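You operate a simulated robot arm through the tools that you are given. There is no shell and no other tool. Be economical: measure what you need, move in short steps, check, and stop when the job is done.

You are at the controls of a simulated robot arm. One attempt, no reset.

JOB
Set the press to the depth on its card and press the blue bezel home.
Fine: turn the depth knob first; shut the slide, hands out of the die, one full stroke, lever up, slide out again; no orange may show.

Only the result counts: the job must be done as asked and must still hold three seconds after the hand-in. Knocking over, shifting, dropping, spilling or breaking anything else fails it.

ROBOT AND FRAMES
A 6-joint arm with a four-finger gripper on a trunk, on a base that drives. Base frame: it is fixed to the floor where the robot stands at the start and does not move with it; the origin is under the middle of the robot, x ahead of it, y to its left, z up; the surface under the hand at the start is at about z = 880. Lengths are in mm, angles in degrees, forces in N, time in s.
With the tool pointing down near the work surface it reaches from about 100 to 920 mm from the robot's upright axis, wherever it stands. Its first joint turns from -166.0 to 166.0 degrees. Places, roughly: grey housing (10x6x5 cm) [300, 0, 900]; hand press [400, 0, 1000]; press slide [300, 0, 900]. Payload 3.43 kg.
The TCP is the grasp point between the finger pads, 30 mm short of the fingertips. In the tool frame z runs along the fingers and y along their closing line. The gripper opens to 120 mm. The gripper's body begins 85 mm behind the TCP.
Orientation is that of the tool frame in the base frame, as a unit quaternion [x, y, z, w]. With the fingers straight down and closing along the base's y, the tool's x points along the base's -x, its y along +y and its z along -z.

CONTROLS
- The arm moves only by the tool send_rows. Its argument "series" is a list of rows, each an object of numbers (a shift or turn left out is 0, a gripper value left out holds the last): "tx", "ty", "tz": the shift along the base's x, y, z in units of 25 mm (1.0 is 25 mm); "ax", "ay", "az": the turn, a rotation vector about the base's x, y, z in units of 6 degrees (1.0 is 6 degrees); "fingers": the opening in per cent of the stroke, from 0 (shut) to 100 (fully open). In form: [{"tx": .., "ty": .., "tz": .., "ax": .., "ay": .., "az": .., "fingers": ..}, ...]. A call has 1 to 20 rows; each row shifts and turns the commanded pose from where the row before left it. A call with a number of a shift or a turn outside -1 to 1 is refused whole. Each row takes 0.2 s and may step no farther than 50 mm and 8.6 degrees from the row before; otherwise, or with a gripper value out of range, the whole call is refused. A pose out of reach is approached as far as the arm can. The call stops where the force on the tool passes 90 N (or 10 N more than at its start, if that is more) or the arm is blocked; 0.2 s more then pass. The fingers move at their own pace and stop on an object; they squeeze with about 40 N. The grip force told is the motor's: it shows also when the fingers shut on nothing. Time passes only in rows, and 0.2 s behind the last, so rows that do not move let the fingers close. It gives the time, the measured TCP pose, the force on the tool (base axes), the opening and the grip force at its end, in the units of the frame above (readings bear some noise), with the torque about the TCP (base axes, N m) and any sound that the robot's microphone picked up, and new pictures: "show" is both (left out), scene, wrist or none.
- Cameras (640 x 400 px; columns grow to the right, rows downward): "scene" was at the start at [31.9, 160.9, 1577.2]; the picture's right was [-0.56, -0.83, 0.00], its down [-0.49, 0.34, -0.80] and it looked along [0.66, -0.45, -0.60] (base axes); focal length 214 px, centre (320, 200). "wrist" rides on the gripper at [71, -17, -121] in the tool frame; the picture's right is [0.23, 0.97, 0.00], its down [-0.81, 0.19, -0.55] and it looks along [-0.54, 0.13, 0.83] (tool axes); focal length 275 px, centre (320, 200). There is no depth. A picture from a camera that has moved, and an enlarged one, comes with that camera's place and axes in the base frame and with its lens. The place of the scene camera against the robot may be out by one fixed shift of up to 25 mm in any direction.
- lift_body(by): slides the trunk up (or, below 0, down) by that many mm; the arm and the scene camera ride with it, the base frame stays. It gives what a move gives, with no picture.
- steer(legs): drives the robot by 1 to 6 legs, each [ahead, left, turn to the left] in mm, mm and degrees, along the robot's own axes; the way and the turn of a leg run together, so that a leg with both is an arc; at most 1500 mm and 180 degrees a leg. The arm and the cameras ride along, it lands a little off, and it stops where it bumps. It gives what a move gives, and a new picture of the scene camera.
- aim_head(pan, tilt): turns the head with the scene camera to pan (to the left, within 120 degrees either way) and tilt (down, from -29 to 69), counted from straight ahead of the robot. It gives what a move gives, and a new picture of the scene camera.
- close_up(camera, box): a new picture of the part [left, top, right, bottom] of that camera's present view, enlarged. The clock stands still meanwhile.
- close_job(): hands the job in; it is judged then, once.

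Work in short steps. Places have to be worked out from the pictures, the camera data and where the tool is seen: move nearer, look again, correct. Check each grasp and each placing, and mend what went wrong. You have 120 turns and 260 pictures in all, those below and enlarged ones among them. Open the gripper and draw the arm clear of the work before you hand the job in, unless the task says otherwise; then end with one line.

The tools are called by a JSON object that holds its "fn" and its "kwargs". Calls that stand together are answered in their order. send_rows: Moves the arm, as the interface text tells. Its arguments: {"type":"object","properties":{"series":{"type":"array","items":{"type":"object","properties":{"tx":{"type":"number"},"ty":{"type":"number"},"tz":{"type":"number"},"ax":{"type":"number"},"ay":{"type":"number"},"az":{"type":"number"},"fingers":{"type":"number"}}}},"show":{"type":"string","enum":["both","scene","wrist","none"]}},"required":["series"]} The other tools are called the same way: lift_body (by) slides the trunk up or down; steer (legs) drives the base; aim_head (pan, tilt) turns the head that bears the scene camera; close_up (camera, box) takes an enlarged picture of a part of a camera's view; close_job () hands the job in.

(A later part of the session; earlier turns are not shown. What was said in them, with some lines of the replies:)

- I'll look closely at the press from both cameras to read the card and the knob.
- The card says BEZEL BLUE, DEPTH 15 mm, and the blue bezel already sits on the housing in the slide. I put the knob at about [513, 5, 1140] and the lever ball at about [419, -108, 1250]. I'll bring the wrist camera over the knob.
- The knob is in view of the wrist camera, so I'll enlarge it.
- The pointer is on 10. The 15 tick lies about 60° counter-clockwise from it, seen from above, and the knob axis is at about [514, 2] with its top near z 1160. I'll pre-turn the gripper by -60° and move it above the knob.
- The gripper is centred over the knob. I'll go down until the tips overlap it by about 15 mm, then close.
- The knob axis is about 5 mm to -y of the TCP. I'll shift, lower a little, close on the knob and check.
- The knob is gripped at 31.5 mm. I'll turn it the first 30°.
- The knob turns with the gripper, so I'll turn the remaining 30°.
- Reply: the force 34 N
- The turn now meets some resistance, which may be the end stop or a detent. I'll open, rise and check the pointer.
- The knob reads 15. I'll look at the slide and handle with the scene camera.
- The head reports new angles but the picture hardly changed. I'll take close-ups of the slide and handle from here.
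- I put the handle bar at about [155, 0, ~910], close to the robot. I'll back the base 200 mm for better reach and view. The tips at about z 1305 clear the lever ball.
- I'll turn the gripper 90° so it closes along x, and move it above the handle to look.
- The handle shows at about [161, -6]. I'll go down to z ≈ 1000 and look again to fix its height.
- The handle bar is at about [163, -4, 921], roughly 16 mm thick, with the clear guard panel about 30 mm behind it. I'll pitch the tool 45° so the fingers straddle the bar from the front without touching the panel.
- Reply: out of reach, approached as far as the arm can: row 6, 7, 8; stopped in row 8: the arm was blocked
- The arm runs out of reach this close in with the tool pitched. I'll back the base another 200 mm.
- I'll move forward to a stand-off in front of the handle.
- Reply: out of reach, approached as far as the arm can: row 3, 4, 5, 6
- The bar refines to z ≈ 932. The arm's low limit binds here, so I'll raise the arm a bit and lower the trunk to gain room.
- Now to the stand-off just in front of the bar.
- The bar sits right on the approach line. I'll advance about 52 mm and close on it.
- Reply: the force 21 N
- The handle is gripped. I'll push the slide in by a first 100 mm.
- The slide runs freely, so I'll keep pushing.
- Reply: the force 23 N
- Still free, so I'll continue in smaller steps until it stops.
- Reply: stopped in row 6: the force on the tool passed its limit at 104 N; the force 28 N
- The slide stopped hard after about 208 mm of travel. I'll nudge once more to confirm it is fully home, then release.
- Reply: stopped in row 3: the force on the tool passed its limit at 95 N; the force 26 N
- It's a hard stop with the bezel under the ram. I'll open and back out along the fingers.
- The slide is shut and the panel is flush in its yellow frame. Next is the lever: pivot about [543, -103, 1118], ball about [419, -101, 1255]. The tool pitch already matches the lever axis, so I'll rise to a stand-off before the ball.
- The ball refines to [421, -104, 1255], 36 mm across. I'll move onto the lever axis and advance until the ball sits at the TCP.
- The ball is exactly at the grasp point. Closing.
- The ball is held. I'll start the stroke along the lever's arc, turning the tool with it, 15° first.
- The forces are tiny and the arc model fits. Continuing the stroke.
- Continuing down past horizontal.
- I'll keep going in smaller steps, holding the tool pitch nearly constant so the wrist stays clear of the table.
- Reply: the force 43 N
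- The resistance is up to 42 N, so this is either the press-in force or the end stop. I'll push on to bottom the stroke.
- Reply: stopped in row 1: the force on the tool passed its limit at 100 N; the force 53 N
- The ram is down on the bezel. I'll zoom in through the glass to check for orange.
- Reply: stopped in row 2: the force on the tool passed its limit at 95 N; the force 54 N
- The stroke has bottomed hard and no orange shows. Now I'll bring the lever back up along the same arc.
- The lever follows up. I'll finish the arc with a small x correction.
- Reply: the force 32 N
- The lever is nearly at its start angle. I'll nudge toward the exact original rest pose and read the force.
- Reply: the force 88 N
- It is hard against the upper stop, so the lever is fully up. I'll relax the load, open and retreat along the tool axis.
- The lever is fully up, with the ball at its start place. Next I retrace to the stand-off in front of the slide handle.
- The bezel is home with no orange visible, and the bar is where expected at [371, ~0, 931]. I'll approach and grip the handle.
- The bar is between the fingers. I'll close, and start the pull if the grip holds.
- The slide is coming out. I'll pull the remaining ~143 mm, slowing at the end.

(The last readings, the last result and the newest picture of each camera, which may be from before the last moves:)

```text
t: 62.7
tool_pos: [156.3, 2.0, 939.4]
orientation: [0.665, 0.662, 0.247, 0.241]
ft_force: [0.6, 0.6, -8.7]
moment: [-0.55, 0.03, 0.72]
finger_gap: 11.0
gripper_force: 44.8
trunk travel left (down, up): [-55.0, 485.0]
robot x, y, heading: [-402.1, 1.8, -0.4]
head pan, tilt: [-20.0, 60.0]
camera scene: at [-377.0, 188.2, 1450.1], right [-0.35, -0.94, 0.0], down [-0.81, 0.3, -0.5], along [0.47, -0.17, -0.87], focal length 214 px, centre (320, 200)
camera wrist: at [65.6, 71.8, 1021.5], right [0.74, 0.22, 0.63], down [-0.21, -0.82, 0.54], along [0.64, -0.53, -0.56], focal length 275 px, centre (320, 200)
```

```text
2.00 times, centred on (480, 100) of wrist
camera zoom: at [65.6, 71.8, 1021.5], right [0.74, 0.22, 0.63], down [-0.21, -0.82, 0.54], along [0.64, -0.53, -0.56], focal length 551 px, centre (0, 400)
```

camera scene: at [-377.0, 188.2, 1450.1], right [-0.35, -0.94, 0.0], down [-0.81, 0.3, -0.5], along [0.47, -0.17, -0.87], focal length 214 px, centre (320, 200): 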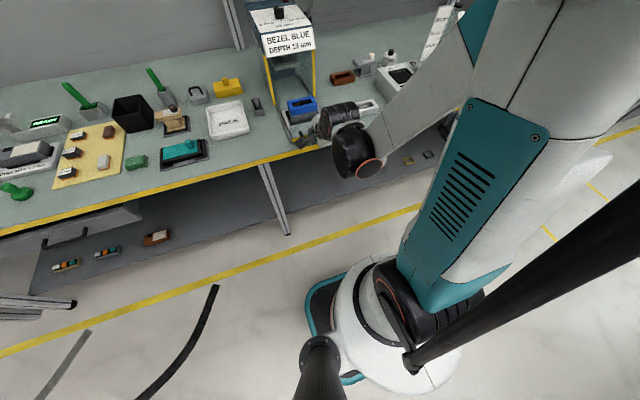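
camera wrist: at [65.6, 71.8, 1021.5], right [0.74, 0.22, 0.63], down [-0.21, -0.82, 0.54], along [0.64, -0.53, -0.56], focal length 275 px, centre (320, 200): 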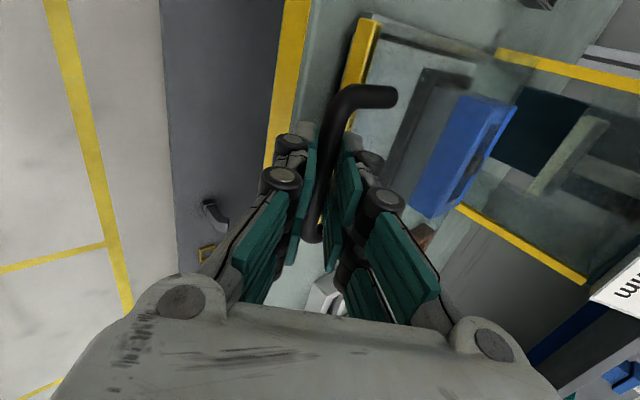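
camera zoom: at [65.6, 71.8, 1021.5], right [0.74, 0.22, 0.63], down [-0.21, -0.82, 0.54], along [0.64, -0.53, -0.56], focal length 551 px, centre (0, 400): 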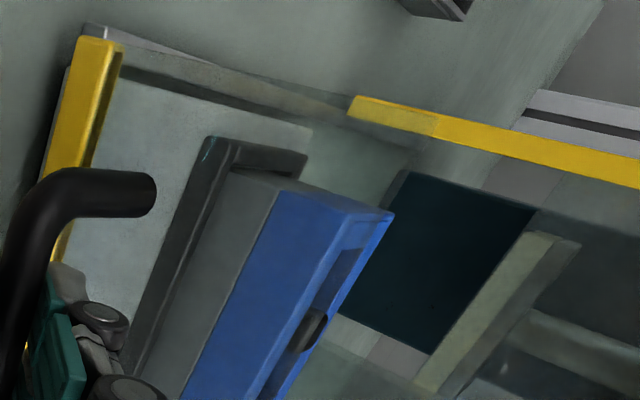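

The slide is back at its start position. I'll pull gently a bit more to find the out-stop.

{"fn": "send_rows", "kwargs": {"series": [{"tx": -0.1}, {"tx": -0.1}, {"tx": -0.1}, {}], "show": "none"}}

```text
t: 63.7
tool_pos: [153.9, 1.4, 939.6]
orientation: [0.665, 0.662, 0.248, 0.243]
ft_force: [46.8, -0.1, 12.6]
moment: [-0.37, -0.52, 0.76]
finger_gap: 11.4
gripper_force: 44.4
trunk travel left (down, up): [-55.0, 485.0]
robot x, y, heading: [-403.3, 2.8, -0.2]
head pan, tilt: [-20.0, 60.0]
```

At the out-stop. I'll relax, open, back off and inspect from above.

{"fn": "send_rows", "kwargs": {"series": [{"tx": 0.15}, {"fingers": 38}, {}, {"tx": -0.5, "tz": 0.58}, {"tx": -0.5, "tz": 0.58}, {"tx": -0.5, "tz": 0.58}, {"tx": -0.3, "tz": 1}, {"tz": 1}, {"tz": 1}, {"tz": 1}, {"tz": 1}]}}

{"fn": "close_up", "kwargs": {"camera": "wrist", "box": [240, 0, 560, 200]}}

{"fn": "close_up", "kwargs": {"camera": "scene", "box": [230, 0, 390, 150]}}

```text
t: 66.1
tool_pos: [106.6, 0.8, 1108.2]
orientation: [0.665, 0.662, 0.247, 0.242]
ft_force: [-0.2, -1.3, -0.1]
moment: [0.02, -0.01, -0.03]
finger_gap: 45.7
gripper_force: 0.1
trunk travel left (down, up): [-55.0, 485.0]
robot x, y, heading: [-402.6, 0.2, -0.5]
head pan, tilt: [-20.0, 60.0]
camera scene: at [-432.9, 136.3, 1460.2], right [-1.0, -0.1, 0.0], down [-0.08, 0.78, -0.62], along [0.06, -0.61, -0.79], focal length 214 px, centre (320, 200)
camera wrist: at [16.4, 71.6, 1190.5], right [0.74, 0.22, 0.63], down [-0.21, -0.82, 0.54], along [0.64, -0.53, -0.56], focal length 275 px, centre (320, 200)
```

scene: 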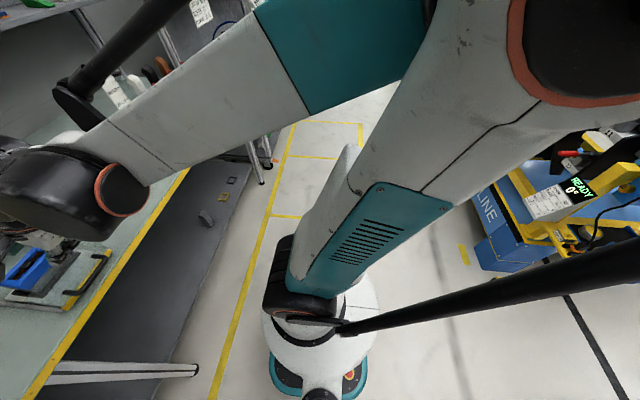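
wrist: 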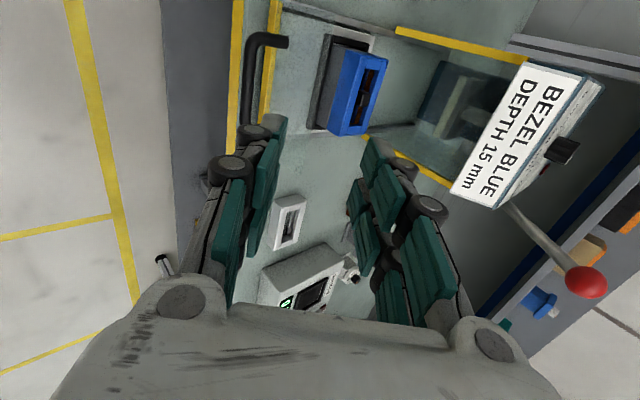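

```text
2.00 times, centred on (400, 100) of wrist
camera zoom: at [16.4, 71.6, 1190.5], right [0.74, 0.22, 0.63], down [-0.21, -0.82, 0.54], along [0.64, -0.53, -0.56], focal length 551 px, centre (160, 400)
```

zoom: 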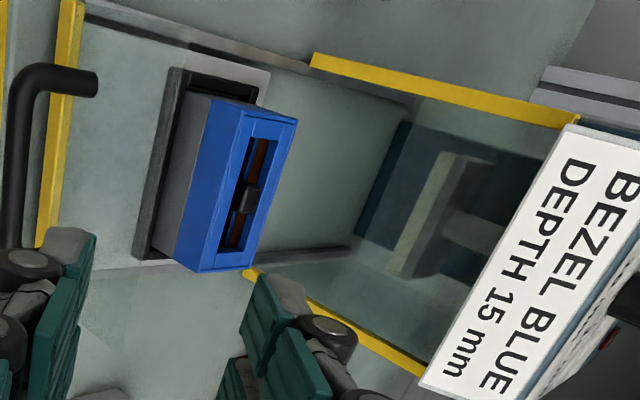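

```text
2.67 times, centred on (310, 75) of scene
camera zoom: at [-432.9, 136.3, 1460.2], right [-1.0, -0.1, 0.0], down [-0.08, 0.78, -0.62], along [0.06, -0.61, -0.79], focal length 572 px, centre (347, 533)
```

zoom: 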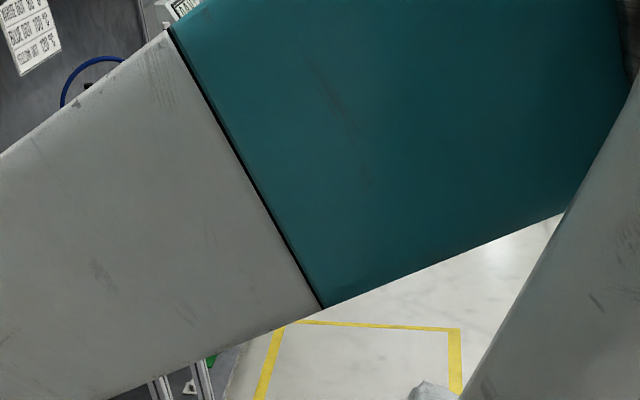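

No orange shows on the outer sides. I'll zoom into the bezel opening, which has something brownish inside.

{"fn": "close_up", "kwargs": {"camera": "wrist", "box": [300, 30, 400, 140]}}

```text
3.64 times, centred on (350, 85) of wrist
camera zoom: at [16.4, 71.6, 1190.5], right [0.74, 0.22, 0.63], down [-0.21, -0.82, 0.54], along [0.64, -0.53, -0.56], focal length 1001 px, centre (211, 618)
```

zoom: 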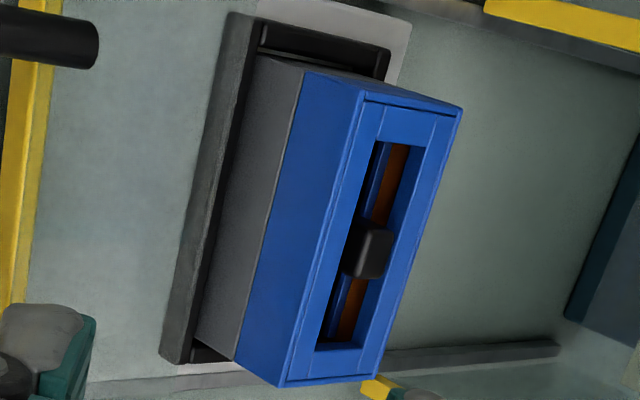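

The outside is clean on the two visible sides, and the brownish strip inside is the housing's inner wall. I'll rise, level the tool and yaw it to inspect the other sides.

{"fn": "send_rows", "kwargs": {"series": [{"tz": 1, "ay": 0.97}, {"tz": 1, "ay": 0.97}, {"tz": 1, "ay": 0.97}, {"tz": 1, "ay": 0.97}, {"tz": 1, "ay": 0.97}, {"tz": 0.5, "ay": 0.97}, {"ay": 0.95}, {"az": 1, "ty": -0.4}, {"az": 1, "ty": -0.4}, {"az": 1, "ty": -0.4}, {"az": 1, "ty": -0.4}, {"az": 1, "ty": -0.4}, {"az": 1, "ty": -0.4}, {"az": 1, "ty": -0.4}, {"az": 1, "ty": -0.4}, {"az": 1, "ty": -0.4}, {"az": 1, "ty": -0.4}, {"az": 1}, {"az": 1}, {"az": 1}], "show": "none"}}

{"fn": "send_rows", "kwargs": {"series": [{"az": 1, "tx": 0.5}, {"az": 1, "tx": 0.5}, {"az": 1, "tx": 0.5}, {"az": 1, "tx": 0.5}, {"az": 1, "tx": 0.5}, {"az": 1, "tx": 0.5}, {"az": 1, "tx": 0.5}, {"az": 1, "tx": 0.5}, {"az": 1, "tx": 0.5}, {"az": 1, "tx": 0.5}, {"az": 1, "tx": 0.5}, {"az": 1, "tx": 0.5}, {"az": 1, "tx": 0.5}, {"az": 1, "tx": 0.5}, {"az": 1, "tx": 0.5}, {"az": 1}, {"az": 1}]}}

```text
t: 70.3
tool_pos: [107.1, -100.1, 1245.8]
orientation: [0.107, 0.994, -0.001, -0.004]
ft_force: [0.0, 0.8, 0.8]
moment: [-0.04, 0.0, -0.01]
finger_gap: 45.3
gripper_force: 0.0
trunk travel left (down, up): [-55.0, 485.0]
robot x, y, heading: [-400.5, 1.1, -0.3]
head pan, tilt: [-20.0, 60.0]
```

```text
t: 73.9
tool_pos: [295.2, -99.6, 1245.6]
orientation: [-0.705, 0.709, -0.003, -0.002]
ft_force: [0.4, -0.5, -1.0]
moment: [0.01, 0.0, 0.02]
finger_gap: 45.8
gripper_force: 0.0
trunk travel left (down, up): [-55.0, 485.0]
robot x, y, heading: [-397.2, 2.4, -0.1]
head pan, tilt: [-20.0, 60.0]
camera scene: at [-377.7, 188.1, 1450.2], right [-0.35, -0.94, 0.0], down [-0.81, 0.3, -0.5], along [0.47, -0.17, -0.87], focal length 214 px, centre (320, 200)
camera wrist: at [311.5, -170.0, 1367.2], right [-0.97, -0.23, 0.0], down [-0.19, 0.82, 0.55], along [-0.12, 0.53, -0.84], focal length 275 px, centre (320, 200)
```

scene: 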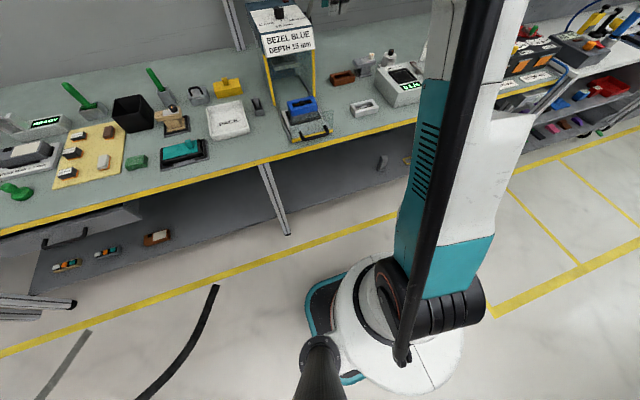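
wrist: 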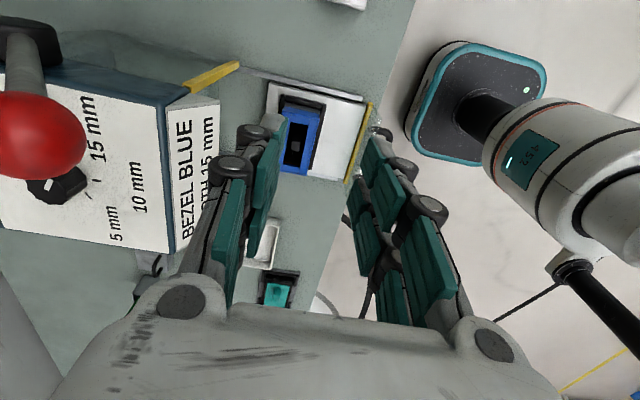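

{"fn": "close_up", "kwargs": {"camera": "wrist", "box": [260, 75, 340, 190]}}

{"fn": "close_up", "kwargs": {"camera": "scene", "box": [250, 0, 350, 150]}}

{"fn": "close_up", "kwargs": {"camera": "wrist", "box": [0, 80, 200, 250]}}

```text
3.48 times, centred on (300, 132) of wrist
camera zoom: at [311.5, -170.0, 1367.2], right [-0.97, -0.23, 0.0], down [-0.19, 0.82, 0.55], along [-0.12, 0.53, -0.84], focal length 958 px, centre (390, 435)
```

zoom: 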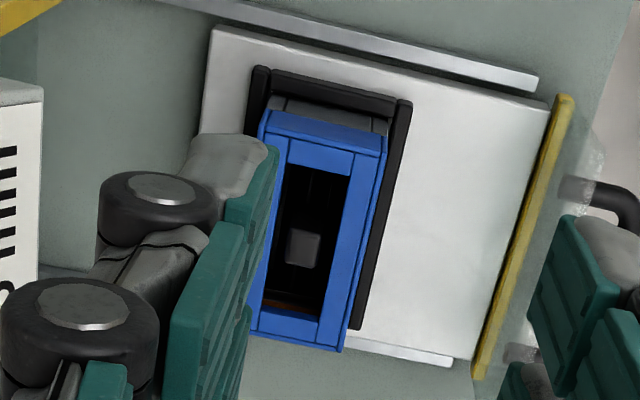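

```text
2.67 times, centred on (300, 75) of scene
camera zoom: at [-377.7, 188.1, 1450.2], right [-0.35, -0.94, 0.0], down [-0.81, 0.3, -0.5], along [0.47, -0.17, -0.87], focal length 572 px, centre (373, 533)
```

zoom: 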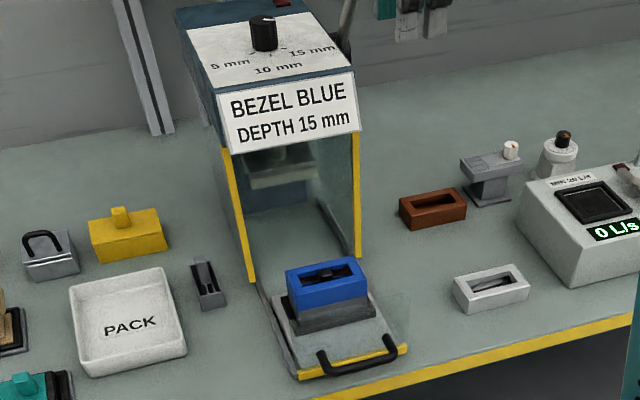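

```text
2.35 times, centred on (100, 165) of wrist
camera zoom: at [311.5, -170.0, 1367.2], right [-0.97, -0.23, 0.0], down [-0.19, 0.82, 0.55], along [-0.12, 0.53, -0.84], focal length 648 px, centre (838, 282)
```

zoom: 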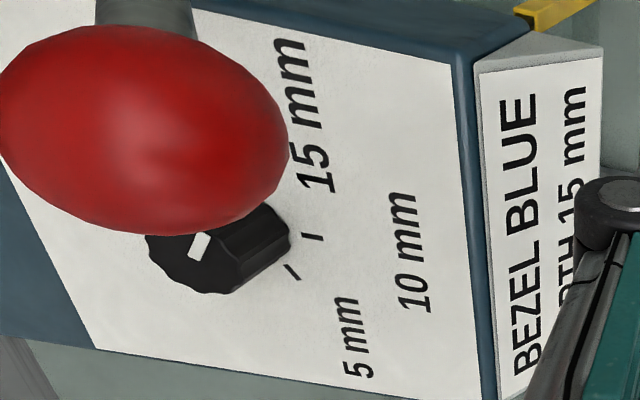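

The right side is clean too, the knob is still on 15, the lever is up and the slide is out. I'll draw the arm clear.

{"fn": "send_rows", "kwargs": {"series": [{"tz": 1, "tx": -1, "fingers": 50}, {"tz": 1, "tx": -1}, {"tz": 1, "tx": -1}, {"tz": 1, "tx": -1}, {"tx": -1}, {"tx": -1}], "show": "none"}}

```text
t: 75.3
tool_pos: [146.9, -99.9, 1345.1]
orientation: [-0.704, 0.71, -0.002, -0.002]
ft_force: [0.8, -0.9, 0.6]
moment: [-0.02, -0.01, 0.01]
finger_gap: 59.9
gripper_force: 0.1
trunk travel left (down, up): [-55.0, 485.0]
robot x, y, heading: [-403.4, 1.3, -0.5]
head pan, tilt: [-20.0, 60.0]
```

The arm is clear, so I'm handing in.

{"fn": "close_job", "kwargs": {}}

```text
The job is handed in.
```

I set the press to 15 mm and pressed the blue bezel home in one full stroke; the lever is back up, the slide is out, and no orange shows on the outside faces I could see (the far side was not checked, and a brownish strip is visible inside the opening, which I took for the housing's inner wall).
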